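You operate a simulated robot arm through the tools that you are given. There is no shell and no other tool. Be economical: measure what you need, move in short steps, check, and stop when the job is done.

You are at the controls of a simulated two-armed robot. One attempt, no reset.

TASK
Put one of the cups from the top of the prep bench on the top of the side counter. Pick up the purple-ring cylinder with one hand, pass it to the other hand and put it on the top of the fridge. Fetch the sink cylinder and stand it on the small white tray. Fetch the cream cover and set it on the top of the grey cupboard. Pull the bottom prep bench drawer open. Do these in any order. Set down upright: cup, purple-ring cylinder, sink cylinder.

It is judged by the outcome, as a careful person would: the job done as asked, and still so three seconds after it is handed in. It fails if anything else is knocked over, pushed out of place, dropped, spilled or broken. Lids that push on must go on centred and level and be pressed home; caps that screw on are set level and turned clockwise until they are tight.

THE ROBOT
Two 7-joint arms with two-finger parallel grippers on one trunk, on a base that drives. Base frame: it is fixed to the floor where the robot stands at the start and does not move with it; the origin is under the middle of the robot, x ahead of it, y to its left, z up; the surface under the hand at the start is at about z = 0.86. Units: m, rad, N and s.
The left shoulder is at the start at [0.104, 0.171, 1.19], the right one opposite. With the tool pointing down near the work surface each hand reaches from about 0.38 to 0.88 m from the robot's upright axis, wherever it stands, measured 20 degrees to its own side. Places, roughly: bottom prep bench drawer [0.5, 1.2, 0.2]; cream cover (15x15x4 cm) [-0.7, -2.5, 0.7]; cup (8x8x9 cm) [0.7, 0.3, 0.9]; purple-ring cylinder [0.5, -1.25, 0.5]; sink cylinder [-0.5, -2.25, 0.75]; small white tray (9x12x2 cm) [0.5, -1.4, 0.5]; top of the fridge [-1, 1.9, 1.1]; top of the grey cupboard [-1.6, -2.5, 1.3]; top of the side counter [-0.9, -2.4, 0.7]. Payload 4.4 kg a hand.
The TCP of each hand is the grasp point between the finger pads, 0.023 m short of the fingertips. In the tool frame z runs along the fingers and y along their closing line. The gripper opens to 0.094 m. The fingers are 0.038 m wide and 0.01 m thick; the gripper's body (0.054 by 0.096 m) begins 0.039 m behind the TCP.
Orientation is that of the tool frame in the base frame, as [roll, pitch, yaw] about the fixed x, y, z axes, in that order (R = Rz(yaw) Ry(pitch) Rx(roll)). With the fingers straight down and closing along the base's y, the tool's x points along the base's -x, its y along +y and its z along -z.

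THE INTERFACE
- The arms move only by the tool apply_moves. It takes "left_rows", "right_rows" or both (then of equal length, played together; a hand with none holds still); each is a list of rows, each a list of 7 numbers: the shift along the base's x, y, z in cm, then the turn, a rotation vector about the base's x, y, z in rad, then the finger opening in cm, from 0 to 9.4. In form: [[dx, dy, dz, ax, ay, az, fingers], ...]. A call has 1 to 20 rows; each row shifts and turns the commanded pose from where the row before left it. Each row takes 0.2 s and may step no farther than 0.05 m and 0.15 rad from the row before; otherwise, or with a gripper value out of range, the whole call is refused. A pose out of reach is approached as far as the arm can. The call stops where the force on the tool passes 40 N (or 10 N more than at its start, if that is more) or the arm is blocked; 0.2 s more then pass. Each finger travels about 0.072 m/s and halts on what it meets, pressing with about 38 N; the grip force reading is that of the motor and also rises with nothing between the fingers. The clock runs only during rows and for 0.2 s after the last one: add rows that do not move to give the fingers time. The reply holds the time, the measured pose of the TCP, the force on the tool along the base axes, the opening and the grip force, in the units named above and with some noise, with the torque about the TCP (base axes, N m) and any sound that the robot's microphone picked up.
- Cameras (640 x 400 px; columns grow to the right, rows downward): "scene" is now at [0.2147, -0.0056, 1.3353]; the picture's right is [-0.05, -1.00, 0.00], its down [-0.55, 0.03, -0.83] and it looks along [0.83, -0.04, -0.55] (base axes); focal length 253 px, centre (320, 200). "left" rides on the left gripper at [0.086, -0.016, -0.074] in its tool frame; the picture's right is [0.18, 0.98, 0.00], its down [-0.58, 0.11, -0.81] and it looks along [-0.79, 0.15, 0.59] (tool axes); focal length 243 px, centre (320, 200). "right" rides on the right gripper at [0.086, 0.016, -0.074] in its tool frame; the picture's right is [-0.18, 0.98, 0.00], its down [-0.58, -0.11, -0.81] and it looks along [-0.79, -0.15, 0.59] (tool axes); focal length 243 px, centre (320, 200). There is no depth. A picture from a camera that has moved, and an enlarged one, comes with that camera's place and axes in the base frame and with its lens.
- get_image(camera): a new picture of that camera. It takes no simulated time.
- raise_lower(by): slides the trunk up (or, below 0, down) by that many m; the arms and the scene camera ride with it, the base frame stays. It gives what a move gives, with no picture.
- drive_base(legs): drives the robot by 1 to 6 legs, each [ahead, left, turn to the left] in m, m and rad, along the robot's own axes; the way and the turn of a leg run together, so that a leg with both is an arc; at most 1.5 m and 3.142 rad a leg. The arms and the cameras ride along, it lands a little off, and it stops where it bumps. It gives what a move gives.
- aim_head(pan, tilt): turns the head with the scene camera to pan (to the left, within 1.396 rad either way) and tilt (down, from -0.506 to 1.204), counted from straight ahead of the robot. It gives what a move gives.
- zoom(camera, box): a new picture of the part [left, top, right, bottom] of that camera's present view, enlarged. It takes no simulated time.
- sign_off(): hands the job in; it is judged then, once.

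Go step by step. Nothing tells you exact positions but the pictures and the camera data: compare them with the known pose of the tool, close in by small moves and look again before you grip or let go. The budget is 165 turns and 138 pictures, counting those below and the enlarged ones. Unless the task says otherwise, let go and move clear before handing in, and close with one line.

The tools are called after "Request:" by a JSON object that holds its "op" and its "data". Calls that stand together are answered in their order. apply_moves: Moves the arms, as the interface text tells. Its arguments: {"type":"object","properties":{"left_rows":{"type":"array"},"right_rows":{"type":"array"}},"required":[]} The other tools are called the same way: raise_lower (by) slides the trunk up or down; drive_base (legs) drives the base; aim_head (pan, tilt) turns the head that bears the scene camera; get_image (camera) takes a picture; zoom (camera, box) takes an enlarged picture of a part of a camera's view; sign_off () hands the job in.

At the start:

```text
t: 0.0
left_position: [0.5999, 0.2049, 1.1128]
left_orientation: [3.142, 0.001, -3.141]
left_wrist_force: [0.3, 0.1, -0.4]
left_wrist_torque: [-0.04, -0.01, 0.0]
left_width: 0.0942
left_grasp_force: 0.0
right_position: [0.4104, -0.204, 1.0653]
right_orientation: [-3.141, 0.002, -3.141]
right_wrist_force: [1.3, 0.0, 0.5]
right_wrist_torque: [-0.02, -0.02, 0.0]
right_width: 0.094
right_grasp_force: 0.1
trunk travel left (down, up): [-0.202, 0.186]
robot x, y, heading: [0.0005, -0.0009, 0.0]
head pan, tilt: [-0.051, 0.585]
```

scene: 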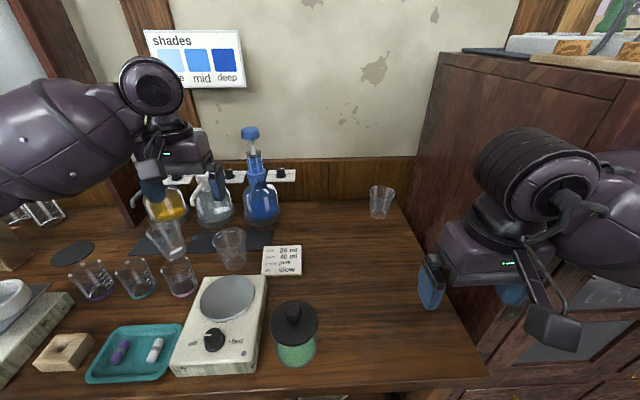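
right: 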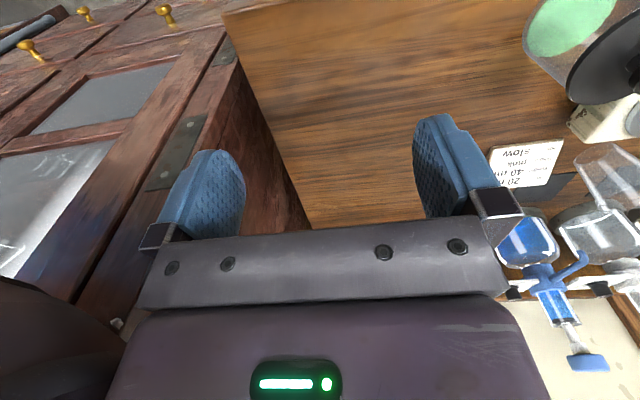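
left: 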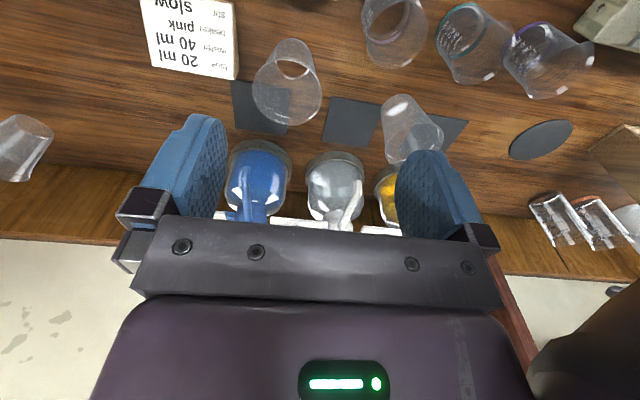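

I'm starting with a closer look at the bench cups and a survey of the room.

Request:
{"op": "zoom", "data": {"camera": "scene", "box": [60, 150, 420, 380]}}

Request:
{"op": "aim_head", "data": {"pan": -1.2, "tilt": 0.5}}

Request:
{"op": "get_image", "data": {"camera": "scene"}}

Request:
{"op": "aim_head", "data": {"pan": 1.2, "tilt": 0.5}}

Request:
{"op": "get_image", "data": {"camera": "scene"}}

```text
1.74 times, centred on (240, 265) of scene
camera zoom: at [0.2147, -0.0056, 1.3353], right [-0.05, -1.0, 0.0], down [-0.55, 0.03, -0.83], along [0.83, -0.04, -0.55], focal length 440 px, centre (459, 87)
```

zoom: 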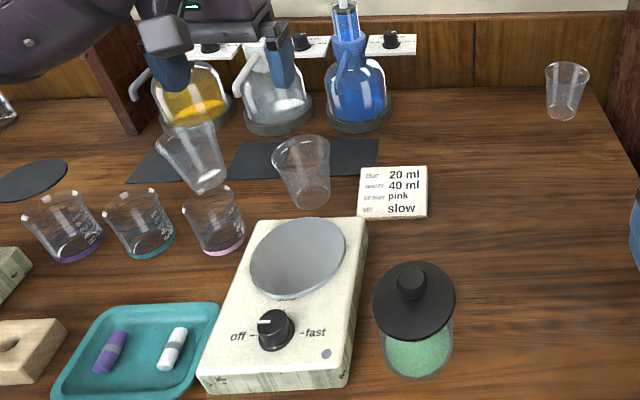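

```text
t: 1.4
left_position: [0.6002, 0.2049, 1.1123]
left_orientation: [3.141, -0.001, 3.141]
left_wrist_force: [0.1, 0.4, 0.4]
left_wrist_torque: [0.0, -0.05, -0.03]
left_width: 0.094
left_grasp_force: 0.0
right_position: [0.4109, -0.2049, 1.0655]
right_orientation: [3.141, -0.001, 3.141]
right_wrist_force: [-0.5, 0.1, -0.2]
right_wrist_torque: [-0.01, -0.02, 0.01]
right_width: 0.0943
right_grasp_force: 0.1
trunk travel left (down, up): [-0.202, 0.186]
robot x, y, heading: [0.0013, 0.0002, 0.004]
head pan, tilt: [-1.201, 0.499]
```

```text
133 pictures are left
camera scene: at [0.159, -0.0859, 1.343], right [-0.93, -0.36, 0.0], down [-0.17, 0.45, -0.88], along [0.32, -0.82, -0.48], focal length 253 px, centre (320, 200)
```

scene: 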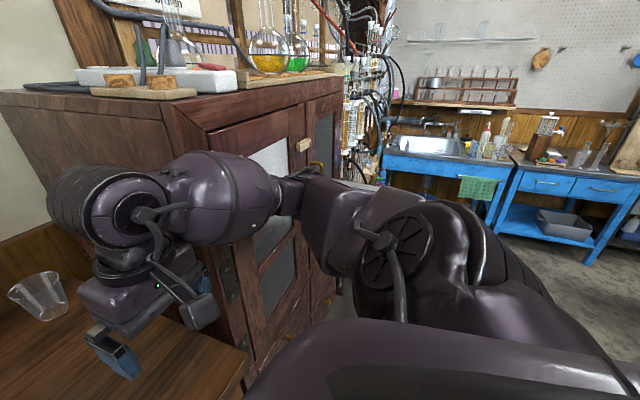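

```text
t: 3.6
left_position: [0.5989, 0.2053, 1.1115]
left_orientation: [-3.141, 0.0, -3.14]
left_wrist_force: [0.2, 0.6, -1.0]
left_wrist_torque: [0.0, -0.02, 0.01]
left_width: 0.094
left_grasp_force: 0.1
right_position: [0.412, -0.2045, 1.0671]
right_orientation: [-3.141, 0.002, 3.141]
right_wrist_force: [-0.1, -0.3, -0.3]
right_wrist_torque: [0.0, -0.01, -0.02]
right_width: 0.0938
right_grasp_force: 0.1
trunk travel left (down, up): [-0.202, 0.186]
robot x, y, heading: [-0.0004, -0.0009, 0.001]
head pan, tilt: [1.201, 0.499]
```

```text
132 pictures are left
camera scene: at [0.1589, 0.0837, 1.343], right [0.93, -0.36, 0.0], down [-0.17, -0.45, -0.88], along [0.32, 0.82, -0.48], focal length 253 px, centre (320, 200)
```

scene: 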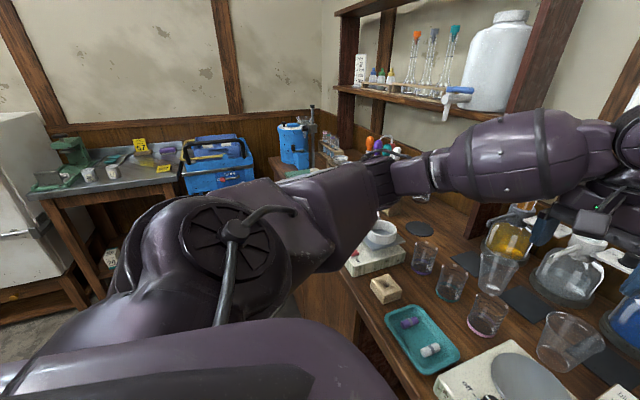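

The middle cup (about x 0.65, y 0.18) is nearly under the left hand. I'll line up over it and check before descending.

Request:
{"op": "apply_moves", "data": {"left_rows": [[4.5, -2, 0, 0, 0, 0, 9.4], [0, 0, -4, 0, 0, 0, 9.4], [0, 0, -4, 0, 0, 0, 9.4], [0, 0, 0, 0, 0, 0, 9.4]]}}

Request:
{"op": "aim_head", "data": {"pan": 0.2, "tilt": 0.6}}

Request:
{"op": "get_image", "data": {"camera": "left"}}

Request:
{"op": "get_image", "data": {"camera": "scene"}}

```text
t: 4.6
left_position: [0.644, 0.1836, 1.033]
left_orientation: [-3.14, 0.0, 3.141]
left_wrist_force: [-0.4, -0.2, 0.2]
left_wrist_torque: [0.03, 0.02, 0.0]
left_width: 0.0939
left_grasp_force: 0.1
right_position: [0.4115, -0.2038, 1.0659]
right_orientation: [3.14, 0.002, -3.14]
right_wrist_force: [-0.8, 0.3, -0.8]
right_wrist_torque: [-0.06, 0.0, 0.02]
right_width: 0.0937
right_grasp_force: 0.1
trunk travel left (down, up): [-0.202, 0.186]
robot x, y, heading: [0.0015, 0.0056, -0.003]
head pan, tilt: [1.201, 0.499]
```

```text
t: 5.8
left_position: [0.6445, 0.1837, 1.0339]
left_orientation: [-3.141, 0.0, -3.141]
left_wrist_force: [-0.6, 0.3, -0.1]
left_wrist_torque: [-0.03, 0.0, 0.0]
left_width: 0.0938
left_grasp_force: 0.1
right_position: [0.4105, -0.2041, 1.0661]
right_orientation: [-3.14, -0.002, -3.141]
right_wrist_force: [0.8, 1.6, -0.1]
right_wrist_torque: [0.02, 0.0, -0.05]
right_width: 0.094
right_grasp_force: 0.1
trunk travel left (down, up): [-0.202, 0.186]
robot x, y, heading: [0.0041, -0.0022, -0.001]
head pan, tilt: [0.201, 0.6]
```

```text
131 pictures are left
camera left: at [0.5579, 0.168, 1.1075], right [-0.18, 0.98, 0.0], down [0.58, 0.11, 0.81], along [0.79, 0.15, -0.59], focal length 243 px, centre (320, 200)
```

left: 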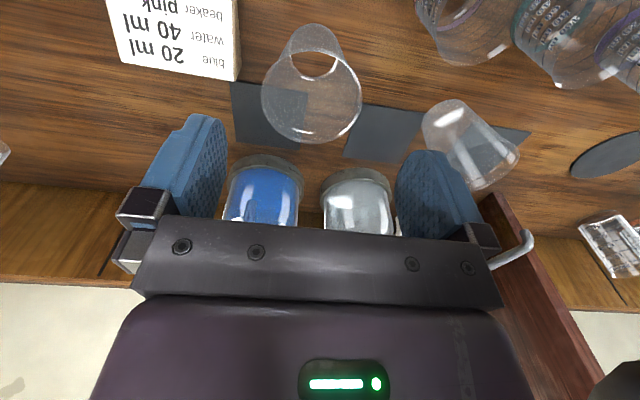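

```text
130 pictures are left
camera scene: at [0.2126, 0.0166, 1.3339], right [0.2, -0.98, 0.0], down [-0.55, -0.11, -0.83], along [0.81, 0.17, -0.56], focal length 253 px, centre (320, 200)
```

scene: 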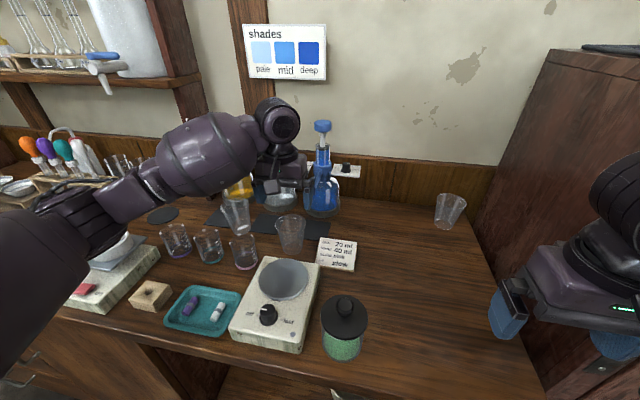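

The cup axis is at about (0.65, 0.18). I'll descend around it and close.

Request:
{"op": "apply_moves", "data": {"left_rows": [[0.6, -0.3, -3, 0, 0, 0, 9.4], [0, 0, -4, 0, 0, 0, 9.4], [0, 0, -3.6, 0, 0, 0, 9.4], [0, 0, 0, 0, 0, 0, 9.4]]}}

Request:
{"op": "get_image", "data": {"camera": "left"}}

Request:
{"op": "zoom", "data": {"camera": "scene", "box": [180, 140, 400, 280]}}

```text
t: 6.8
left_position: [0.651, 0.1807, 0.9283]
left_orientation: [-3.142, 0.002, -3.141]
left_wrist_force: [0.4, -0.1, -0.1]
left_wrist_torque: [0.01, 0.0, -0.03]
left_width: 0.0941
left_grasp_force: 0.1
right_position: [0.4102, -0.2039, 1.0656]
right_orientation: [-3.141, -0.001, -3.141]
right_wrist_force: [-0.2, 0.9, 0.0]
right_wrist_torque: [-0.02, 0.01, 0.01]
right_width: 0.0941
right_grasp_force: 0.0
trunk travel left (down, up): [-0.202, 0.186]
robot x, y, heading: [-0.0006, 0.0013, -0.002]
head pan, tilt: [0.201, 0.6]
```

```text
129 pictures are left
camera left: at [0.564, 0.1638, 1.0018], right [-0.18, 0.98, 0.0], down [0.58, 0.11, 0.81], along [0.79, 0.15, -0.59], focal length 243 px, centre (320, 200)
```

left: 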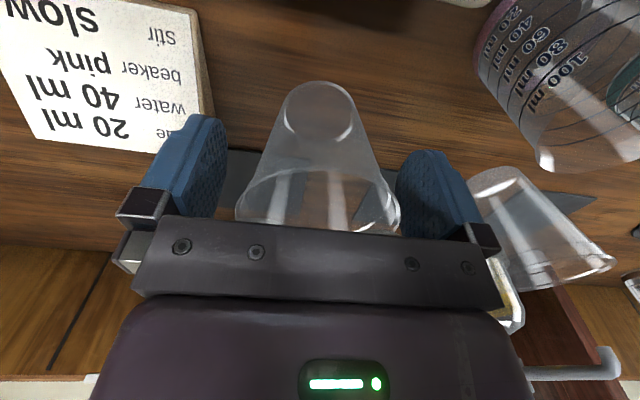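

```text
2.86 times, centred on (290, 210) of scene
camera zoom: at [0.2121, 0.0165, 1.3341], right [0.2, -0.98, 0.0], down [-0.55, -0.11, -0.83], along [0.81, 0.16, -0.56], focal length 722 px, centre (406, 171)
```

zoom: 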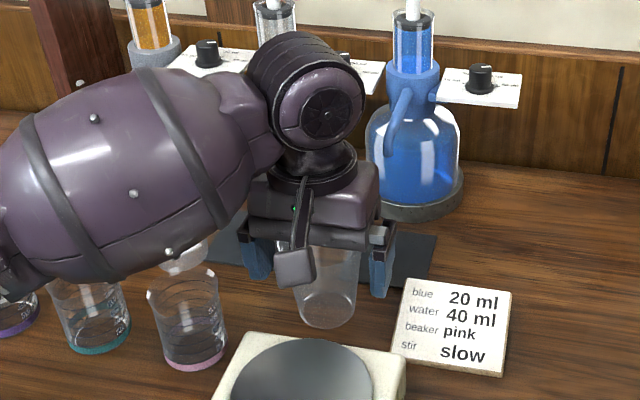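

Request:
{"op": "apply_moves", "data": {"left_rows": [[0, 0, -0.5, 0, 0, 0, 9.4], [0, 0, 0, 0, 0, 0, 6], [0, 0, 0, 0, 0, 0, 4], [0, 0, 0, 0, 0, 0, 3], [0, 0, 0, 0, 0, 0, 3]]}}

Request:
{"op": "get_image", "data": {"camera": "left"}}

```text
t: 8.0
left_position: [0.6519, 0.1809, 0.9215]
left_orientation: [-3.141, 0.0, -3.141]
left_wrist_force: [-0.8, -0.4, 0.2]
left_wrist_torque: [-0.02, -0.02, 0.01]
left_width: 0.0673
left_grasp_force: 37.2
right_position: [0.4103, -0.2038, 1.0657]
right_orientation: [3.141, 0.002, 3.141]
right_wrist_force: [-0.1, 0.3, 0.5]
right_wrist_torque: [-0.01, -0.01, 0.03]
right_width: 0.0941
right_grasp_force: 0.1
trunk travel left (down, up): [-0.202, 0.186]
robot x, y, heading: [0.0033, -0.0003, 0.007]
head pan, tilt: [0.201, 0.6]
```

```text
127 pictures are left
camera left: at [0.5642, 0.1645, 0.9965], right [-0.18, 0.98, 0.0], down [0.58, 0.11, 0.81], along [0.79, 0.15, -0.59], focal length 243 px, centre (320, 200)
```

left: 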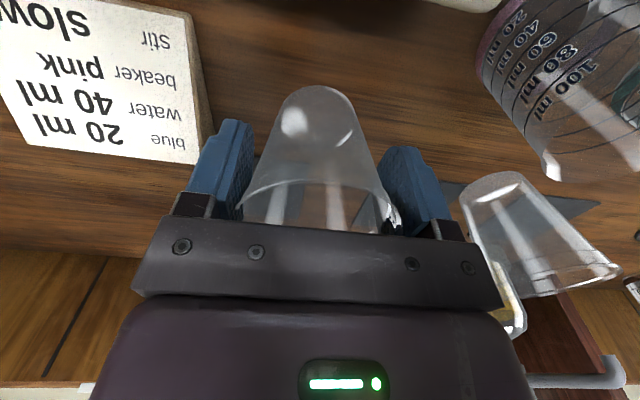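

Cup is gripped at 6.7 cm. I'll lift it well clear and check it hangs straight.

Request:
{"op": "apply_moves", "data": {"left_rows": [[0, 0, 2, 0, 0, 0, 3], [0, 0, 4, 0, 0, 0, 3], [0, 0, 5, 0, 0, 0, 3], [0, 0, 5, 0, 0, 0, 3], [0, 0, 5, 0, 0, 0, 3], [-3, 0, 4, 0, 0, 0, 3]]}}

Request:
{"op": "get_image", "data": {"camera": "scene"}}

```text
t: 9.4
left_position: [0.616, 0.1796, 1.1731]
left_orientation: [3.141, 0.001, -3.141]
left_wrist_force: [-0.3, 0.4, -0.3]
left_wrist_torque: [0.01, -0.03, -0.01]
left_width: 0.0673
left_grasp_force: 37.4
right_position: [0.4099, -0.2044, 1.0671]
right_orientation: [-3.141, 0.002, 3.14]
right_wrist_force: [-1.4, 0.4, 0.6]
right_wrist_torque: [-0.02, -0.06, -0.01]
right_width: 0.0938
right_grasp_force: 0.0
trunk travel left (down, up): [-0.202, 0.186]
robot x, y, heading: [-0.0003, -0.0009, 0.002]
head pan, tilt: [0.201, 0.6]
```

```text
126 pictures are left
camera scene: at [0.2108, 0.0166, 1.3345], right [0.2, -0.98, 0.0], down [-0.55, -0.11, -0.83], along [0.81, 0.16, -0.56], focal length 253 px, centre (320, 200)
```

scene: 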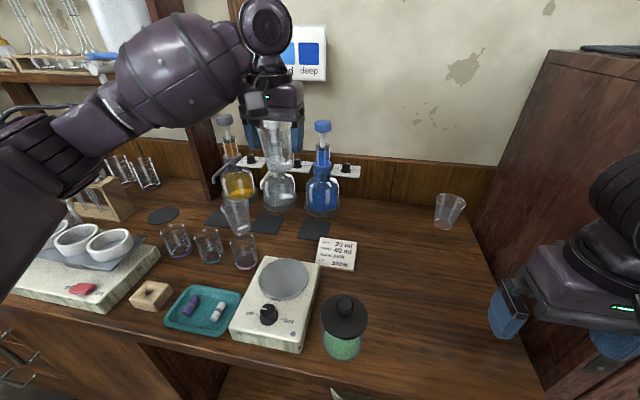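

Now retract the cup inward and back away from the bench, then turn right to survey.

Request:
{"op": "apply_moves", "data": {"left_rows": [[-5, 0, 0, 0, 0, 0, 3], [-5, 0, 0, 0, 0, 0, 3], [-5, 0, 0, 0, 0, 0, 3], [-4, 0, 0, 0, 0, 0, 3]]}}

Request:
{"op": "drive_base", "data": {"legs": [[-0.5, 0, 0]]}}

Request:
{"op": "aim_head", "data": {"pan": -1.35, "tilt": 0.5}}

Request:
{"op": "get_image", "data": {"camera": "scene"}}

Request:
{"op": "aim_head", "data": {"pan": 1.35, "tilt": 0.5}}

Request:
{"op": "get_image", "data": {"camera": "scene"}}

```text
t: 10.4
left_position: [0.4302, 0.1814, 1.173]
left_orientation: [-3.141, -0.001, -3.141]
left_wrist_force: [-0.2, 0.3, 0.3]
left_wrist_torque: [0.0, 0.0, -0.02]
left_width: 0.0669
left_grasp_force: 38.6
right_position: [0.4113, -0.2045, 1.0658]
right_orientation: [3.141, 0.0, 3.141]
right_wrist_force: [0.1, -0.4, -0.1]
right_wrist_torque: [0.03, 0.0, -0.02]
right_width: 0.094
right_grasp_force: 0.0
trunk travel left (down, up): [-0.202, 0.186]
robot x, y, heading: [-0.0043, -0.0006, 0.002]
head pan, tilt: [0.201, 0.6]
```

```text
t: 13.4
left_position: [-0.0774, 0.1793, 1.1721]
left_orientation: [-3.14, 0.0, 3.136]
left_wrist_force: [-0.4, 0.3, 0.9]
left_wrist_torque: [-0.02, 0.01, 0.0]
left_width: 0.0673
left_grasp_force: 38.4
right_position: [-0.0984, -0.2054, 1.0661]
right_orientation: [-3.141, 0.001, 3.137]
right_wrist_force: [-0.5, 0.7, 0.2]
right_wrist_torque: [0.02, -0.04, -0.01]
right_width: 0.094
right_grasp_force: 0.1
trunk travel left (down, up): [-0.202, 0.186]
robot x, y, heading: [-0.5082, -0.0005, -0.003]
head pan, tilt: [0.201, 0.6]
```

```text
t: 15.1
left_position: [-0.0751, 0.1788, 1.1719]
left_orientation: [3.14, 0.001, 3.137]
left_wrist_force: [0.7, -0.5, -0.5]
left_wrist_torque: [0.0, -0.01, 0.03]
left_width: 0.0671
left_grasp_force: 37.3
right_position: [-0.0988, -0.2048, 1.0655]
right_orientation: [-3.141, 0.0, 3.134]
right_wrist_force: [-0.3, 0.0, 0.3]
right_wrist_torque: [-0.04, -0.03, 0.03]
right_width: 0.0941
right_grasp_force: 0.0
trunk travel left (down, up): [-0.202, 0.186]
robot x, y, heading: [-0.5052, 0.0052, -0.004]
head pan, tilt: [-1.349, 0.499]
```

```text
125 pictures are left
camera scene: at [-0.3631, -0.0893, 1.343], right [-0.98, -0.22, 0.0], down [-0.1, 0.47, -0.88], along [0.19, -0.86, -0.48], focal length 253 px, centre (320, 200)
```

scene: 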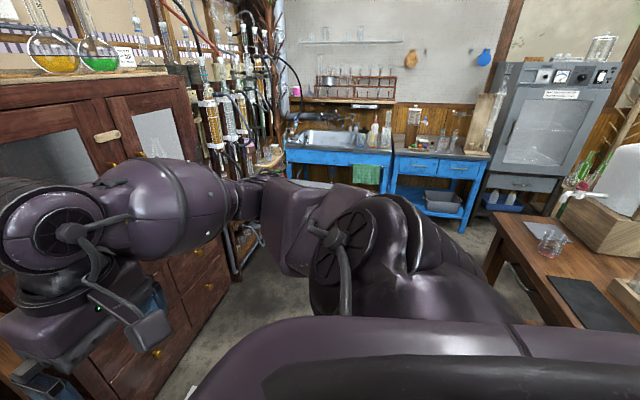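

```text
t: 17.4
left_position: [-0.0773, 0.18, 1.1724]
left_orientation: [3.14, 0.002, 3.137]
left_wrist_force: [-0.2, 0.0, 0.5]
left_wrist_torque: [0.01, -0.01, -0.02]
left_width: 0.0672
left_grasp_force: 37.7
right_position: [-0.0989, -0.2052, 1.0658]
right_orientation: [3.141, 0.0, 3.136]
right_wrist_force: [-0.7, -0.7, 0.1]
right_wrist_torque: [0.01, 0.01, 0.02]
right_width: 0.094
right_grasp_force: 0.0
trunk travel left (down, up): [-0.202, 0.186]
robot x, y, heading: [-0.507, 0.0011, -0.007]
head pan, tilt: [1.349, 0.499]
```

```text
124 pictures are left
camera scene: at [-0.3622, 0.0882, 1.343], right [0.97, -0.23, 0.0], down [-0.11, -0.47, -0.88], along [0.2, 0.86, -0.48], focal length 253 px, centre (320, 200)
```

scene: 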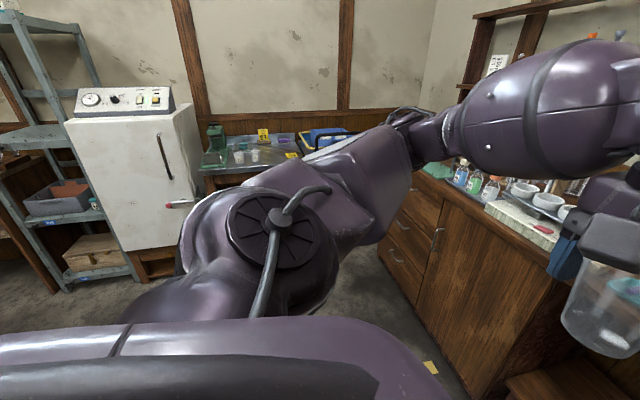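

A table stands behind the robot (edge near x -0.95), so I'll step forward slightly, turn right in place, and drive toward the sink side.

Request:
{"op": "drive_base", "data": {"legs": [[0.17, 0, 0], [0, 0, -1.57], [0.8, 0, 0]]}}

Request:
{"op": "aim_head", "data": {"pan": -0.3, "tilt": 0.4}}

Request:
{"op": "get_image", "data": {"camera": "scene"}}

Request:
{"op": "aim_head", "data": {"pan": 0.8, "tilt": 0.6}}

Request:
{"op": "get_image", "data": {"camera": "scene"}}

```text
t: 26.6
left_position: [-0.1513, -1.2264, 1.17]
left_orientation: [-3.141, 0.0, 1.577]
left_wrist_force: [-0.2, -0.1, 1.0]
left_wrist_torque: [0.0, -0.01, -0.03]
left_width: 0.0672
left_grasp_force: 38.1
right_position: [-0.537, -1.2103, 1.0655]
right_orientation: [-3.14, 0.0, 1.577]
right_wrist_force: [-0.9, 0.1, -0.3]
right_wrist_torque: [0.01, -0.03, -0.03]
right_width: 0.094
right_grasp_force: 0.1
trunk travel left (down, up): [-0.202, 0.186]
robot x, y, heading: [-0.3363, -0.7987, -1.565]
head pan, tilt: [1.349, 0.499]
```

```text
t: 28.3
left_position: [-0.1523, -1.2271, 1.1719]
left_orientation: [3.141, -0.001, 1.577]
left_wrist_force: [-0.3, -1.1, -0.1]
left_wrist_torque: [0.01, 0.0, 0.01]
left_width: 0.0673
left_grasp_force: 38.1
right_position: [-0.5367, -1.2086, 1.0662]
right_orientation: [3.14, 0.0, 1.578]
right_wrist_force: [-1.3, 0.1, 0.2]
right_wrist_torque: [0.01, -0.01, 0.01]
right_width: 0.094
right_grasp_force: 0.1
trunk travel left (down, up): [-0.202, 0.186]
robot x, y, heading: [-0.3348, -0.7977, -1.566]
head pan, tilt: [-0.3, 0.4]
```

```text
123 pictures are left
camera scene: at [-0.3623, -1.0138, 1.3522], right [-0.96, 0.29, 0.0], down [0.11, 0.37, -0.92], along [-0.27, -0.88, -0.39], focal length 253 px, centre (320, 200)
```

scene: 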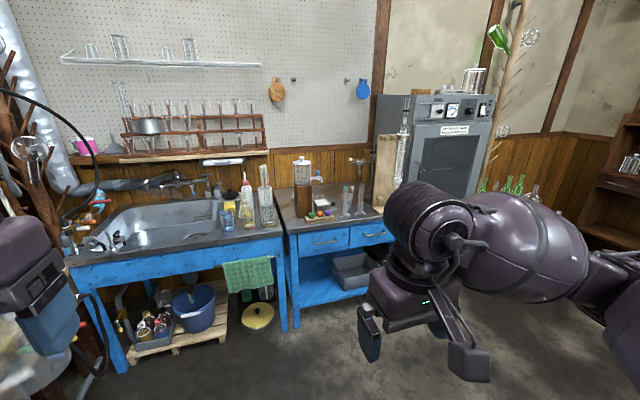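

```text
t: 29.6
left_position: [-0.1517, -1.2248, 1.172]
left_orientation: [-3.141, -0.001, 1.578]
left_wrist_force: [1.2, 0.7, 0.1]
left_wrist_torque: [0.03, 0.01, 0.0]
left_width: 0.0671
left_grasp_force: 38.1
right_position: [-0.5357, -1.2093, 1.0656]
right_orientation: [-3.141, -0.001, 1.578]
right_wrist_force: [-0.1, 0.3, 0.6]
right_wrist_torque: [0.01, -0.02, 0.0]
right_width: 0.0939
right_grasp_force: 0.1
trunk travel left (down, up): [-0.202, 0.186]
robot x, y, heading: [-0.3305, -0.7975, -1.566]
head pan, tilt: [0.799, 0.6]
```

```text
122 pictures are left
camera scene: at [-0.2718, -0.9863, 1.3339], right [-0.69, -0.72, 0.0], down [-0.41, 0.39, -0.83], along [0.6, -0.57, -0.56], focal length 253 px, centre (320, 200)
```

scene: 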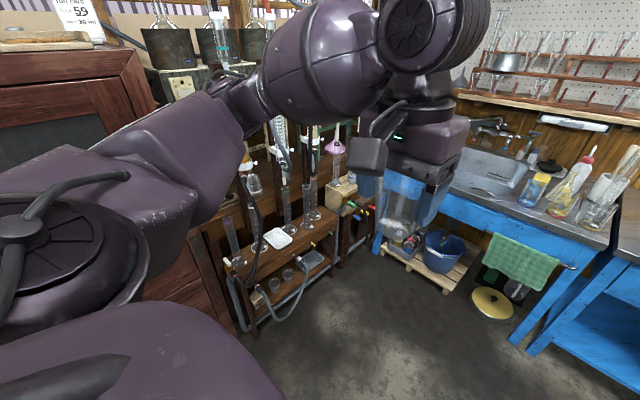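

Request:
{"op": "aim_head", "data": {"pan": -0.2, "tilt": 0.45}}

Request:
{"op": "zoom", "data": {"camera": "scene", "box": [180, 100, 420, 250]}}

Request:
{"op": "zoom", "data": {"camera": "scene", "box": [60, 120, 300, 270]}}

```text
t: 30.9
left_position: [-0.1513, -1.2258, 1.1705]
left_orientation: [-3.141, 0.0, 1.578]
left_wrist_force: [-0.9, 0.4, -0.3]
left_wrist_torque: [0.0, -0.01, 0.01]
left_width: 0.0673
left_grasp_force: 38.1
right_position: [-0.5357, -1.209, 1.0657]
right_orientation: [3.14, 0.0, 1.577]
right_wrist_force: [0.1, -0.3, -0.1]
right_wrist_torque: [-0.01, 0.01, 0.03]
right_width: 0.094
right_grasp_force: 0.2
trunk travel left (down, up): [-0.202, 0.186]
robot x, y, heading: [-0.3348, -0.7941, -1.565]
head pan, tilt: [-0.201, 0.45]
```

```text
2.67 times, centred on (300, 175) of scene
camera zoom: at [-0.3532, -1.0153, 1.3475], right [-0.98, 0.19, 0.0], down [0.08, 0.43, -0.9], along [-0.17, -0.88, -0.44], focal length 674 px, centre (373, 267)
```

zoom: 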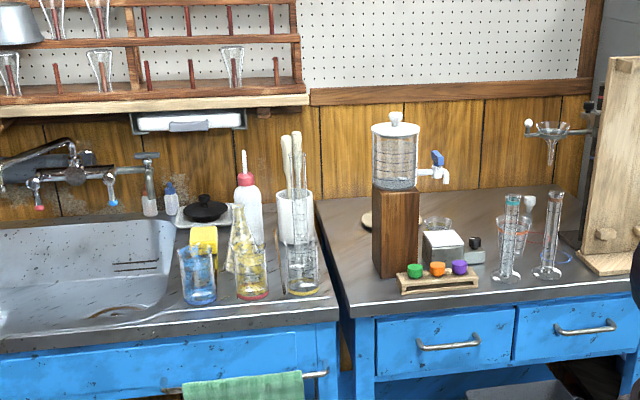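

```text
2.67 times, centred on (180, 195) of scene
camera zoom: at [-0.3532, -1.0153, 1.3475], right [-0.98, 0.19, 0.0], down [0.08, 0.43, -0.9], along [-0.17, -0.88, -0.44], focal length 674 px, centre (693, 213)
```

zoom: 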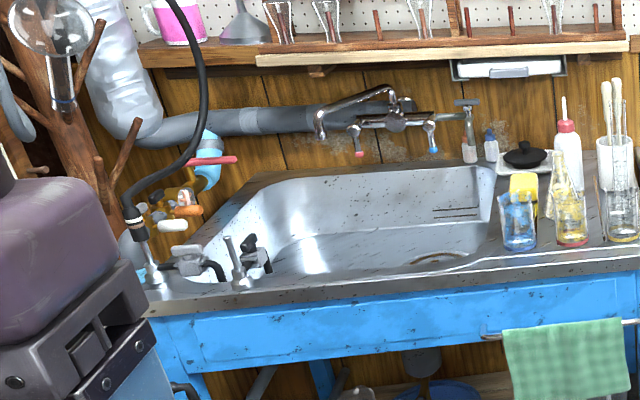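

The sink cylinder is near (-0.44, -2.25), the cover is behind the wooden dispenser on the side counter near (-0.7, -2.53). I'll drive closer.

Request:
{"op": "drive_base", "data": {"legs": [[0.6, -0.35, 0]]}}

Request:
{"op": "aim_head", "data": {"pan": 0, "tilt": 0.6}}

Request:
{"op": "get_image", "data": {"camera": "scene"}}

```text
t: 34.6
left_position: [-0.4892, -1.8329, 1.1721]
left_orientation: [3.14, 0.0, 1.532]
left_wrist_force: [-0.7, -0.2, -0.3]
left_wrist_torque: [-0.02, -0.01, -0.03]
left_width: 0.0673
left_grasp_force: 37.9
right_position: [-0.8732, -1.7972, 1.0647]
right_orientation: [3.14, -0.003, 1.534]
right_wrist_force: [-0.1, -0.2, -0.2]
right_wrist_torque: [-0.02, 0.01, -0.01]
right_width: 0.0939
right_grasp_force: 0.0
trunk travel left (down, up): [-0.202, 0.186]
robot x, y, heading: [-0.6527, -1.3947, -1.609]
head pan, tilt: [-0.201, 0.45]
stopped in leg 1: the robot was blocked; the commanded pose is now the measured one
```

```text
t: 35.3
left_position: [-0.4898, -1.8324, 1.1723]
left_orientation: [-3.141, 0.0, 1.532]
left_wrist_force: [-0.3, -0.3, 0.1]
left_wrist_torque: [-0.02, 0.01, 0.0]
left_width: 0.0677
left_grasp_force: 38.2
right_position: [-0.8742, -1.7992, 1.0659]
right_orientation: [3.141, -0.002, 1.535]
right_wrist_force: [-0.2, -0.6, -0.2]
right_wrist_torque: [0.01, -0.03, -0.02]
right_width: 0.094
right_grasp_force: 0.1
trunk travel left (down, up): [-0.202, 0.186]
robot x, y, heading: [-0.6525, -1.3939, -1.606]
head pan, tilt: [0.0, 0.6]
```

```text
119 pictures are left
camera scene: at [-0.6636, -1.6118, 1.334], right [-1.0, 0.04, 0.0], down [0.02, 0.56, -0.83], along [-0.03, -0.82, -0.56], focal length 253 px, centre (320, 200)
```

scene: 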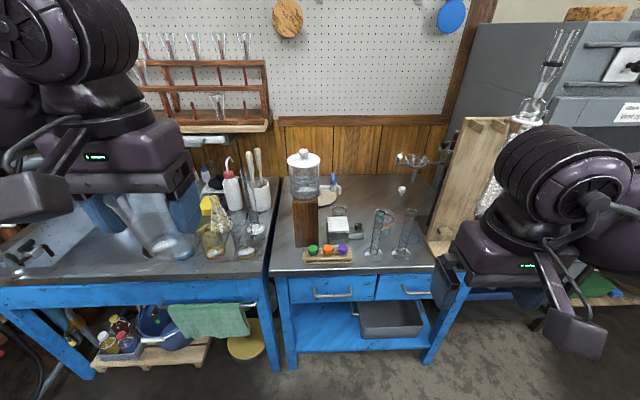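

Request:
{"op": "zoom", "data": {"camera": "scene", "box": [200, 130, 460, 290]}}

Request:
{"op": "drive_base", "data": {"legs": [[0, 0.08, 0.03], [0.2, 0, 0]]}}

Request:
{"op": "aim_head", "data": {"pan": 0, "tilt": 0.75}}

Request:
{"op": "get_image", "data": {"camera": "scene"}}

Request:
{"op": "aim_head", "data": {"pan": -1.39, "tilt": 0.6}}

Request:
{"op": "get_image", "data": {"camera": "scene"}}

```text
2.46 times, centred on (330, 210) of scene
camera zoom: at [-0.6636, -1.6118, 1.334], right [-1.0, 0.04, 0.0], down [0.02, 0.56, -0.83], along [-0.03, -0.82, -0.56], focal length 622 px, centre (295, 175)
```

zoom: 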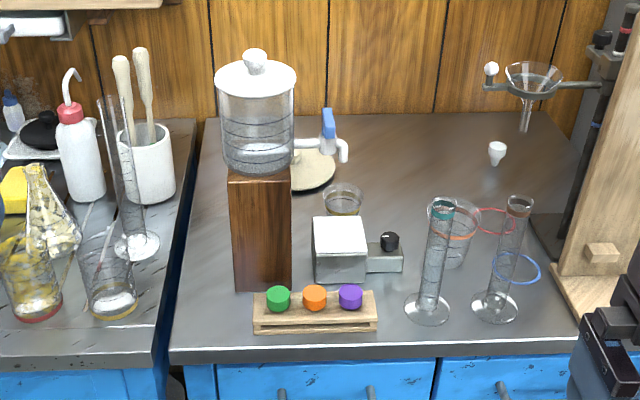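

```text
t: 37.9
left_position: [-0.3984, -2.0302, 1.1713]
left_orientation: [3.141, 0.001, 1.563]
left_wrist_force: [-0.2, -0.3, -0.4]
left_wrist_torque: [0.03, 0.0, -0.01]
left_width: 0.0673
left_grasp_force: 38.3
right_position: [-0.783, -2.0061, 1.0648]
right_orientation: [-3.141, 0.0, 1.562]
right_wrist_force: [-0.2, -0.9, -0.8]
right_wrist_torque: [0.03, -0.01, -0.03]
right_width: 0.094
right_grasp_force: 0.0
trunk travel left (down, up): [-0.202, 0.186]
robot x, y, heading: [-0.5762, -1.5919, -1.575]
head pan, tilt: [0.0, 0.6]
```

```text
t: 38.6
left_position: [-0.3981, -2.0297, 1.1721]
left_orientation: [-3.141, 0.0, 1.562]
left_wrist_force: [0.2, 0.2, 0.6]
left_wrist_torque: [0.0, 0.02, 0.03]
left_width: 0.0671
left_grasp_force: 38.2
right_position: [-0.7829, -2.0058, 1.0666]
right_orientation: [-3.139, 0.0, 1.562]
right_wrist_force: [0.9, 0.1, 0.4]
right_wrist_torque: [-0.04, -0.01, 0.0]
right_width: 0.0939
right_grasp_force: 0.0
trunk travel left (down, up): [-0.202, 0.186]
robot x, y, heading: [-0.5723, -1.5942, -1.579]
head pan, tilt: [0.0, 0.75]
```

```text
117 pictures are left
camera scene: at [-0.5782, -1.8078, 1.3211], right [-1.0, 0.01, 0.0], down [0.01, 0.68, -0.73], along [-0.01, -0.73, -0.68], focal length 253 px, centre (320, 200)
```

scene: 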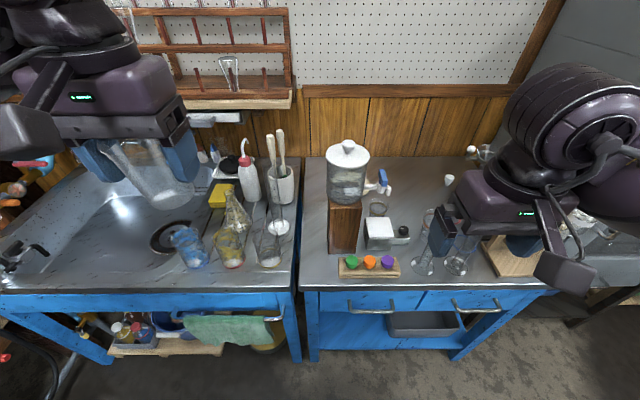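

```text
t: 40.1
left_position: [-0.3981, -2.0287, 1.172]
left_orientation: [3.141, 0.002, 1.561]
left_wrist_force: [0.2, -0.2, 0.5]
left_wrist_torque: [-0.02, 0.0, 0.02]
left_width: 0.0674
left_grasp_force: 38.0
right_position: [-0.7832, -2.0059, 1.0656]
right_orientation: [-3.141, 0.0, 1.562]
right_wrist_force: [0.0, 0.6, 0.9]
right_wrist_torque: [0.0, 0.03, 0.0]
right_width: 0.0941
right_grasp_force: 0.1
trunk travel left (down, up): [-0.202, 0.186]
robot x, y, heading: [-0.5774, -1.5966, -1.58]
head pan, tilt: [-1.389, 0.6]
```

```text
116 pictures are left
camera scene: at [-0.6645, -1.7404, 1.3339], right [-0.17, 0.98, 0.0], down [0.56, 0.1, -0.83], along [-0.81, -0.14, -0.56], focal length 253 px, centre (320, 200)
```

scene: 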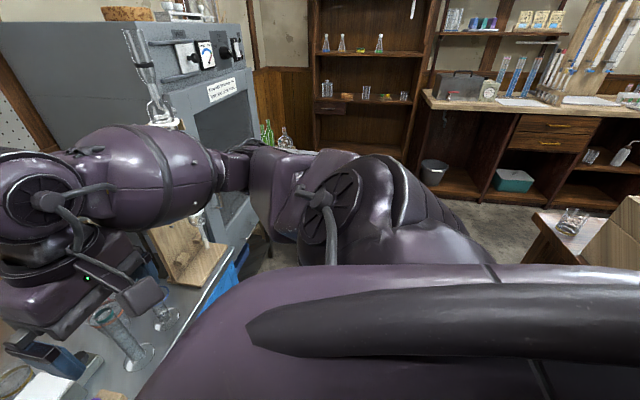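

The tall glass cylinder beside the mortar-like jar on the sink is my sink cylinder. For the cup, there's a free patch on the side counter around (-0.88, -2.46). First I tuck the right hand and raise the cup a little, then shift right.

Request:
{"op": "apply_moves", "data": {"right_rows": [[0, 2, 4, 0, 0, 0, 9.4], [0, 3, 4, 0, 0, 0, 9.4], [0, 3, 4, 0, 0, 0, 9.4]], "left_rows": [[0, 2, 3, 0, 0, 0, 3], [0, 2, 3, 0, 0, 0, 3], [0, 2, 0, 0, 0, 0, 3]]}}

Request:
{"op": "drive_base", "data": {"legs": [[0, -0.28, 0]]}}

Request:
{"op": "aim_head", "data": {"pan": 0, "tilt": 0.75}}

Request:
{"op": "get_image", "data": {"camera": "scene"}}

```text
t: 40.9
left_position: [-0.4007, -1.9662, 1.2326]
left_orientation: [3.139, 0.0, 1.561]
left_wrist_force: [-0.7, 0.9, -0.2]
left_wrist_torque: [-0.02, -0.05, -0.02]
left_width: 0.0673
left_grasp_force: 38.3
right_position: [-0.7489, -1.973, 1.1493]
right_orientation: [3.138, -0.001, 1.558]
right_wrist_force: [-1.5, -0.5, 0.3]
right_wrist_torque: [-0.05, -0.07, -0.01]
right_width: 0.0939
right_grasp_force: 0.1
right hand out of reach, approached as far as the arm can: row 1, 2, 3
trunk travel left (down, up): [-0.202, 0.186]
robot x, y, heading: [-0.5772, -1.5977, -1.577]
head pan, tilt: [-1.389, 0.6]
```

```text
t: 43.9
left_position: [-0.6736, -1.9658, 1.2314]
left_orientation: [3.14, -0.001, 1.559]
left_wrist_force: [-0.8, -1.0, -0.6]
left_wrist_torque: [0.03, -0.03, 0.01]
left_width: 0.067
left_grasp_force: 37.7
right_position: [-1.0222, -1.9729, 1.1486]
right_orientation: [3.141, -0.003, 1.557]
right_wrist_force: [-0.4, -0.4, 0.3]
right_wrist_torque: [0.01, -0.02, 0.01]
right_width: 0.0941
right_grasp_force: 0.1
trunk travel left (down, up): [-0.202, 0.186]
robot x, y, heading: [-0.8531, -1.5961, -1.578]
head pan, tilt: [-1.389, 0.6]
```

```text
t: 45.5
left_position: [-0.6724, -1.9653, 1.2309]
left_orientation: [3.14, -0.001, 1.559]
left_wrist_force: [0.0, 0.5, -0.3]
left_wrist_torque: [-0.02, 0.01, 0.0]
left_width: 0.0674
left_grasp_force: 38.0
right_position: [-1.0241, -1.9741, 1.1483]
right_orientation: [3.14, -0.005, 1.558]
right_wrist_force: [0.0, 0.7, -0.4]
right_wrist_torque: [0.02, 0.0, -0.01]
right_width: 0.0936
right_grasp_force: 0.2
trunk travel left (down, up): [-0.202, 0.186]
robot x, y, heading: [-0.8523, -1.5959, -1.58]
head pan, tilt: [0.0, 0.75]
```

```text
115 pictures are left
camera scene: at [-0.8536, -1.8054, 1.3211], right [-1.0, 0.01, 0.0], down [0.01, 0.68, -0.73], along [-0.01, -0.73, -0.68], focal length 253 px, centre (320, 200)
```

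scene: 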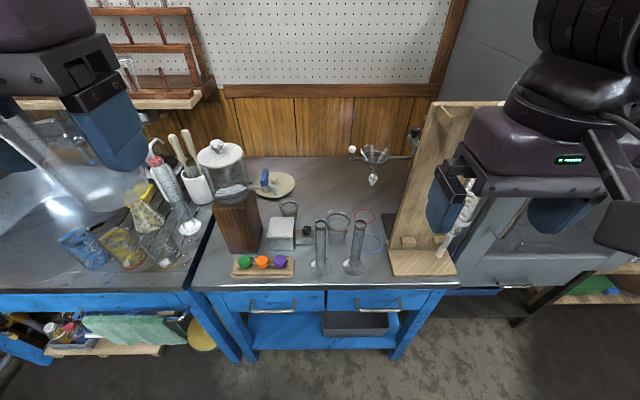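

Request:
{"op": "zoom", "data": {"camera": "scene", "box": [150, 130, 470, 300]}}

```text
2.00 times, centred on (310, 215) of scene
camera zoom: at [-0.8536, -1.8054, 1.3211], right [-1.0, 0.01, 0.0], down [0.01, 0.68, -0.73], along [-0.01, -0.73, -0.68], focal length 506 px, centre (340, 170)
```

zoom: 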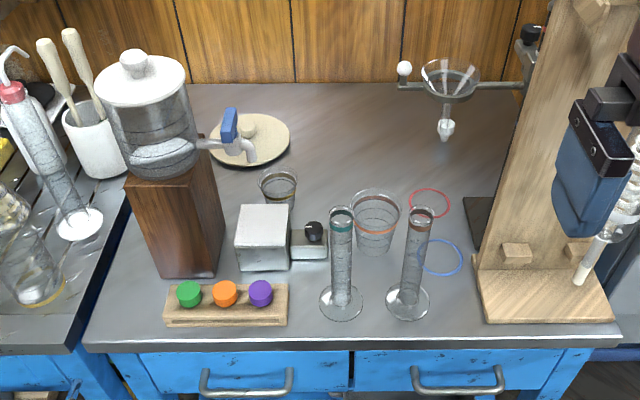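

The free patch at about (-0.88, -2.44) looks good. I'll shift further right so the left forearm stays clear of the dispenser jar, and close in.

Request:
{"op": "drive_base", "data": {"legs": [[0, -0.18, 0], [0.09, 0, 0.01]]}}

Request:
{"op": "aim_head", "data": {"pan": 0.2, "tilt": 0.8}}

Request:
{"op": "get_image", "data": {"camera": "scene"}}

```text
t: 48.4
left_position: [-0.8533, -2.054, 1.2313]
left_orientation: [-3.142, 0.0, 1.567]
left_wrist_force: [0.2, -1.1, 0.3]
left_wrist_torque: [0.06, 0.0, 0.02]
left_width: 0.0672
left_grasp_force: 37.8
right_position: [-1.204, -2.0627, 1.1493]
right_orientation: [3.138, -0.005, 1.564]
right_wrist_force: [0.0, -0.3, 0.4]
right_wrist_torque: [0.02, -0.05, 0.02]
right_width: 0.094
right_grasp_force: 0.2
trunk travel left (down, up): [-0.202, 0.186]
robot x, y, heading: [-1.0351, -1.6805, -1.578]
head pan, tilt: [0.0, 0.75]
```

```text
t: 49.1
left_position: [-0.8531, -2.0534, 1.2307]
left_orientation: [3.141, 0.001, 1.565]
left_wrist_force: [1.0, 0.2, 1.4]
left_wrist_torque: [0.01, 0.02, -0.02]
left_width: 0.067
left_grasp_force: 38.2
right_position: [-1.2048, -2.0621, 1.1489]
right_orientation: [3.14, -0.005, 1.561]
right_wrist_force: [0.4, -0.6, 0.4]
right_wrist_torque: [0.01, -0.02, 0.05]
right_width: 0.094
right_grasp_force: 0.2
trunk travel left (down, up): [-0.202, 0.186]
robot x, y, heading: [-1.0324, -1.6799, -1.575]
head pan, tilt: [0.201, 0.799]
```

```text
113 pictures are left
camera scene: at [-1.0187, -1.8897, 1.3171], right [-0.98, -0.19, 0.0], down [-0.14, 0.7, -0.7], along [0.14, -0.68, -0.72], focal length 253 px, centre (320, 200)
```

scene: 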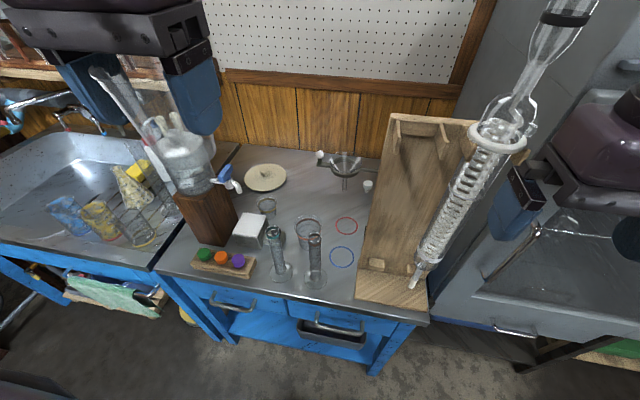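

Request:
{"op": "apply_moves", "data": {"left_rows": [[-0.5, -4.9, 0, 0, 0, 0, 3], [-0.5, -4.9, 0, 0, 0, 0, 3], [-0.5, -4.9, 0, 0, 0, 0, 3], [-0.5, -4.9, 0, 0, 0, 0, 3], [-0.5, -4.9, 0, 0, 0, 0, 3], [-0.2, -4.9, -0.5, 0, 0, 0, 3], [0, -4.9, -0.5, 0, 0, 0, 3], [0, -4, -1, 0, 0, 0, 3], [0, 0, -4, 0, 0, 0, 3], [0, 0, -4, 0, 0, 0, 3], [0, 0, 0, 0, 0, 0, 3]]}}

Request:
{"op": "get_image", "data": {"camera": "scene"}}

Request:
{"op": "get_image", "data": {"camera": "left"}}

```text
t: 51.5
left_position: [-0.8818, -2.4358, 1.1306]
left_orientation: [3.141, 0.0, 1.566]
left_wrist_force: [0.2, 0.5, 0.4]
left_wrist_torque: [-0.01, -0.01, 0.05]
left_width: 0.0673
left_grasp_force: 38.3
right_position: [-1.203, -2.0612, 1.1501]
right_orientation: [3.139, -0.002, 1.563]
right_wrist_force: [0.1, -0.2, -0.5]
right_wrist_torque: [-0.01, 0.02, -0.01]
right_width: 0.094
right_grasp_force: 0.0
trunk travel left (down, up): [-0.202, 0.186]
robot x, y, heading: [-1.0324, -1.6819, -1.577]
head pan, tilt: [0.201, 0.799]
```

```text
112 pictures are left
camera scene: at [-1.0187, -1.889, 1.3174], right [-0.98, -0.19, 0.0], down [-0.14, 0.7, -0.7], along [0.14, -0.68, -0.72], focal length 253 px, centre (320, 200)
```

scene: 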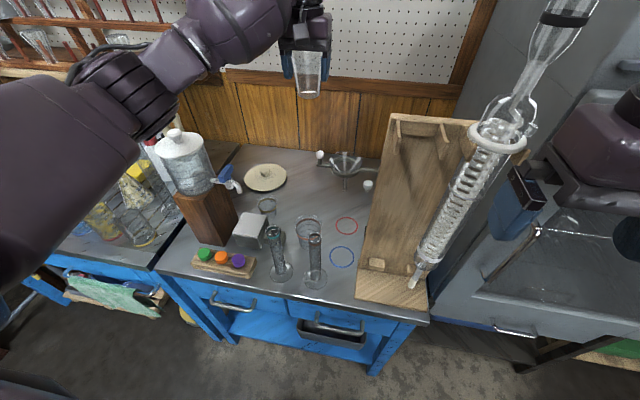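

```text
111 pictures are left
camera left: at [-0.8957, -2.3487, 1.2061], right [0.98, 0.18, 0.0], down [0.11, -0.58, 0.81], along [0.14, -0.79, -0.59], focal length 243 px, centre (320, 200)
```

left: 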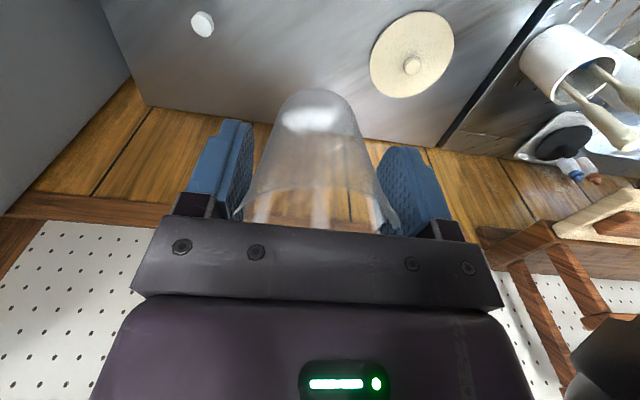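

The funnel's rod ends near (-0.93, -2.31, 1.0), so I shift the placement a few cm away from it and lower the cup.

Request:
{"op": "apply_moves", "data": {"left_rows": [[2.5, -2.5, 0, 0, 0, 0, 3], [0, 0, -5, 0, 0, 0, 3], [0, 0, -5, 0, 0, 0, 3], [0, 0, -5, 0, 0, 0, 3], [0, 0, -5, 0, 0, 0, 3], [0, 0, -5, 0, 0, 0, 3], [0, 0, -3, 0, 0, 0, 3], [0, 0, 0, 0, 0, 0, 3]]}}

Request:
{"op": "get_image", "data": {"camera": "scene"}}

Request:
{"op": "get_image", "data": {"camera": "left"}}

```text
t: 53.3
left_position: [-0.8548, -2.4602, 0.8513]
left_orientation: [-3.139, 0.001, 1.567]
left_wrist_force: [-0.1, 0.6, -0.1]
left_wrist_torque: [-0.02, 0.0, -0.02]
left_width: 0.0672
left_grasp_force: 37.5
right_position: [-1.2029, -2.0619, 1.1484]
right_orientation: [3.14, -0.003, 1.562]
right_wrist_force: [0.7, 0.4, -0.3]
right_wrist_torque: [0.03, -0.02, 0.0]
right_width: 0.0941
right_grasp_force: 0.1
trunk travel left (down, up): [-0.202, 0.186]
robot x, y, heading: [-1.0325, -1.6805, -1.575]
head pan, tilt: [0.201, 0.799]
```

```text
110 pictures are left
camera scene: at [-1.0186, -1.8896, 1.3172], right [-0.98, -0.19, 0.0], down [-0.14, 0.7, -0.7], along [0.14, -0.68, -0.72], focal length 253 px, centre (320, 200)
```

scene: 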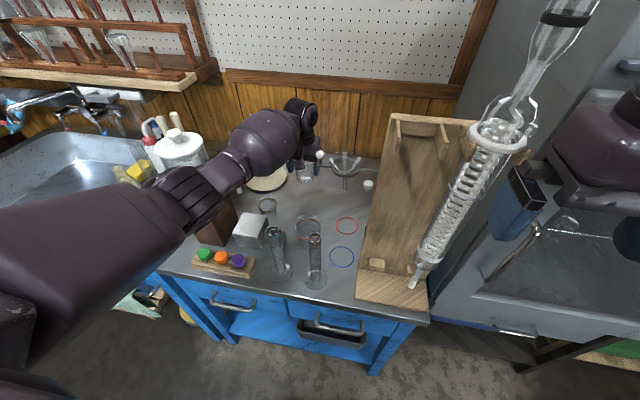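

```text
109 pictures are left
camera left: at [-0.8707, -2.3729, 0.9264], right [0.98, 0.18, 0.0], down [0.11, -0.58, 0.81], along [0.15, -0.79, -0.59], focal length 243 px, centre (320, 200)
```

left: 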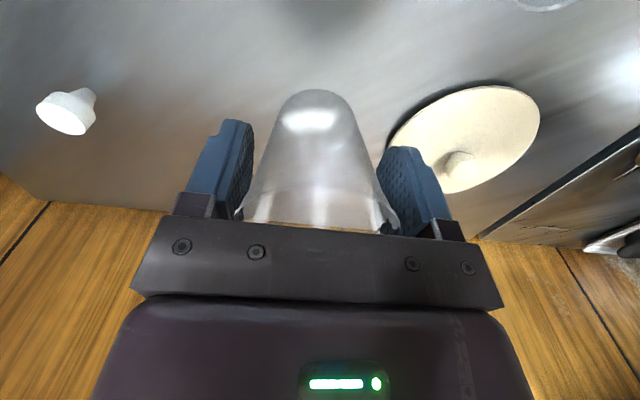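

The forearm gets close to the dispenser tap on further descent, so I'll raise the trunk to lift the elbow, then re-lower the hand.

Request:
{"op": "raise_lower", "data": {"by": 0.18}}

Request:
{"op": "apply_moves", "data": {"left_rows": [[0, 0, -5, 0, 0, 0, 3], [0, 0, -5, 0, 0, 0, 3], [0, 0, -5, 0, 0, 0, 3], [0, 0, -3, 0, 0, 0, 3], [0, 0, 0, 0, 0, 0, 3]]}}

Request:
{"op": "get_image", "data": {"camera": "scene"}}

```text
t: 55.3
left_position: [-0.8553, -2.4639, 1.0696]
left_orientation: [3.14, 0.051, 1.565]
left_wrist_force: [-0.8, 0.1, 0.1]
left_wrist_torque: [-0.04, 0.01, 0.0]
left_width: 0.0671
left_grasp_force: 38.3
right_position: [-1.2027, -2.0625, 1.3281]
right_orientation: [3.141, -0.005, 1.562]
right_wrist_force: [-0.1, -0.7, 0.2]
right_wrist_torque: [-0.02, 0.01, -0.01]
right_width: 0.0939
right_grasp_force: 0.0
trunk travel left (down, up): [-0.382, 0.006]
robot x, y, heading: [-1.0352, -1.6858, -1.58]
head pan, tilt: [0.201, 0.799]
```

```text
t: 56.5
left_position: [-0.8529, -2.4108, 0.9124]
left_orientation: [3.14, 0.054, 1.565]
left_wrist_force: [-0.2, 0.3, -1.2]
left_wrist_torque: [-0.01, -0.01, 0.0]
left_width: 0.0673
left_grasp_force: 38.3
left hand out of reach, approached as far as the arm can: row 1, 2, 3, 4
right_position: [-1.2035, -2.0608, 1.3284]
right_orientation: [3.139, -0.003, 1.562]
right_wrist_force: [0.5, 1.0, 0.3]
right_wrist_torque: [-0.01, -0.04, -0.01]
right_width: 0.0941
right_grasp_force: 0.1
trunk travel left (down, up): [-0.382, 0.006]
robot x, y, heading: [-1.0288, -1.6817, -1.576]
head pan, tilt: [0.201, 0.799]
```

```text
108 pictures are left
camera scene: at [-1.0184, -1.82, 1.5039], right [-0.98, -0.19, 0.0], down [-0.14, 0.7, -0.7], along [0.14, -0.68, -0.72], focal length 253 px, centre (320, 200)
```

scene: 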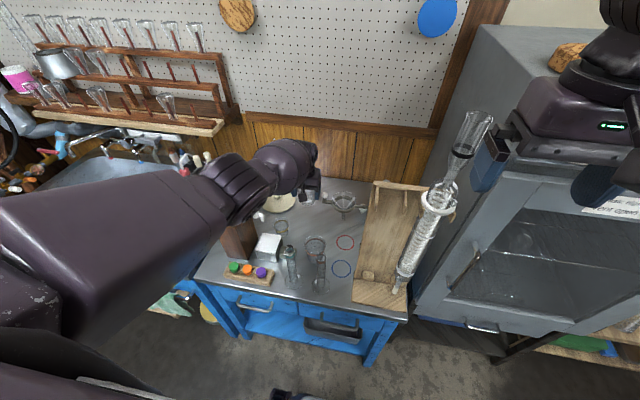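

Too high now. I'll move the right hand clear of the glass condenser, lower the trunk partly, and nudge the base forward.

Request:
{"op": "apply_moves", "data": {"right_rows": [[-4, 1, 0, 0, 0, 0, 9.4], [-4, 0, 0, 0, 0, 0, 9.4], [-4, 0, 0, 0, 0, 0, 9.4], [0, 0, 0, 0, 0, 0, 9.4]], "left_rows": [[0, 0, 4, 0, 0, 0, 3], [0, 0, 4, 0, 0, 0, 3], [0, 0, 4, 0, 0, 0, 3], [0, 0, 0, 0, 0, 0, 3]]}}

Request:
{"op": "drive_base", "data": {"legs": [[0.07, 0, 0.0]]}}

Request:
{"op": "raise_lower", "data": {"by": -0.1}}

Request:
{"op": "get_image", "data": {"camera": "scene"}}

```text
t: 57.5
left_position: [-0.8516, -2.4143, 1.0324]
left_orientation: [3.141, 0.051, 1.568]
left_wrist_force: [-0.2, -0.9, -0.6]
left_wrist_torque: [0.02, 0.02, -0.04]
left_width: 0.0674
left_grasp_force: 37.5
right_position: [-1.3209, -2.0518, 1.3285]
right_orientation: [3.139, -0.004, 1.563]
right_wrist_force: [0.9, -1.1, 0.4]
right_wrist_torque: [0.01, 0.02, 0.0]
right_width: 0.0938
right_grasp_force: 0.0
trunk travel left (down, up): [-0.382, 0.006]
robot x, y, heading: [-1.033, -1.6818, -1.58]
head pan, tilt: [0.201, 0.799]
```

```text
t: 58.5
left_position: [-0.8514, -2.4848, 1.0332]
left_orientation: [-3.14, 0.049, 1.565]
left_wrist_force: [-0.6, -0.2, -0.3]
left_wrist_torque: [0.05, -0.01, 0.0]
left_width: 0.067
left_grasp_force: 38.0
right_position: [-1.3219, -2.1202, 1.3287]
right_orientation: [3.14, -0.006, 1.561]
right_wrist_force: [0.6, 0.4, 0.8]
right_wrist_torque: [0.02, -0.01, 0.04]
right_width: 0.0941
right_grasp_force: 0.0
trunk travel left (down, up): [-0.382, 0.006]
robot x, y, heading: [-1.0314, -1.7541, -1.576]
head pan, tilt: [0.201, 0.799]
```

```text
t: 59.9
left_position: [-0.8521, -2.4836, 0.9345]
left_orientation: [3.141, 0.052, 1.566]
left_wrist_force: [0.3, 0.1, 0.4]
left_wrist_torque: [-0.01, -0.01, -0.03]
left_width: 0.067
left_grasp_force: 37.8
right_position: [-1.3226, -2.1174, 1.23]
right_orientation: [3.14, -0.003, 1.563]
right_wrist_force: [-0.4, 0.4, 0.3]
right_wrist_torque: [0.0, 0.0, -0.02]
right_width: 0.094
right_grasp_force: 0.1
trunk travel left (down, up): [-0.282, 0.106]
robot x, y, heading: [-1.0313, -1.7478, -1.579]
head pan, tilt: [0.201, 0.799]
```

```text
107 pictures are left
camera scene: at [-1.0187, -1.9031, 1.4026], right [-0.98, -0.19, 0.0], down [-0.14, 0.7, -0.7], along [0.14, -0.68, -0.72], focal length 253 px, centre (320, 200)
```

scene: 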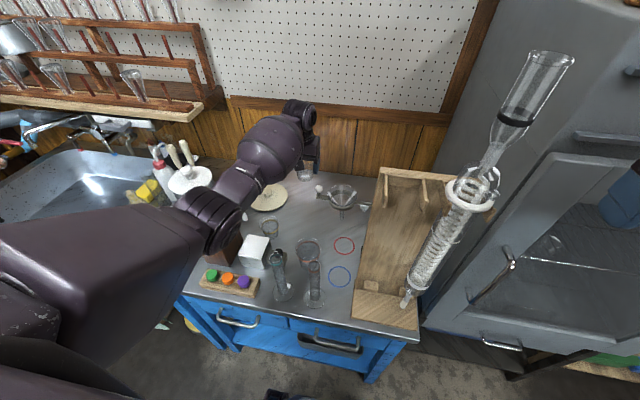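

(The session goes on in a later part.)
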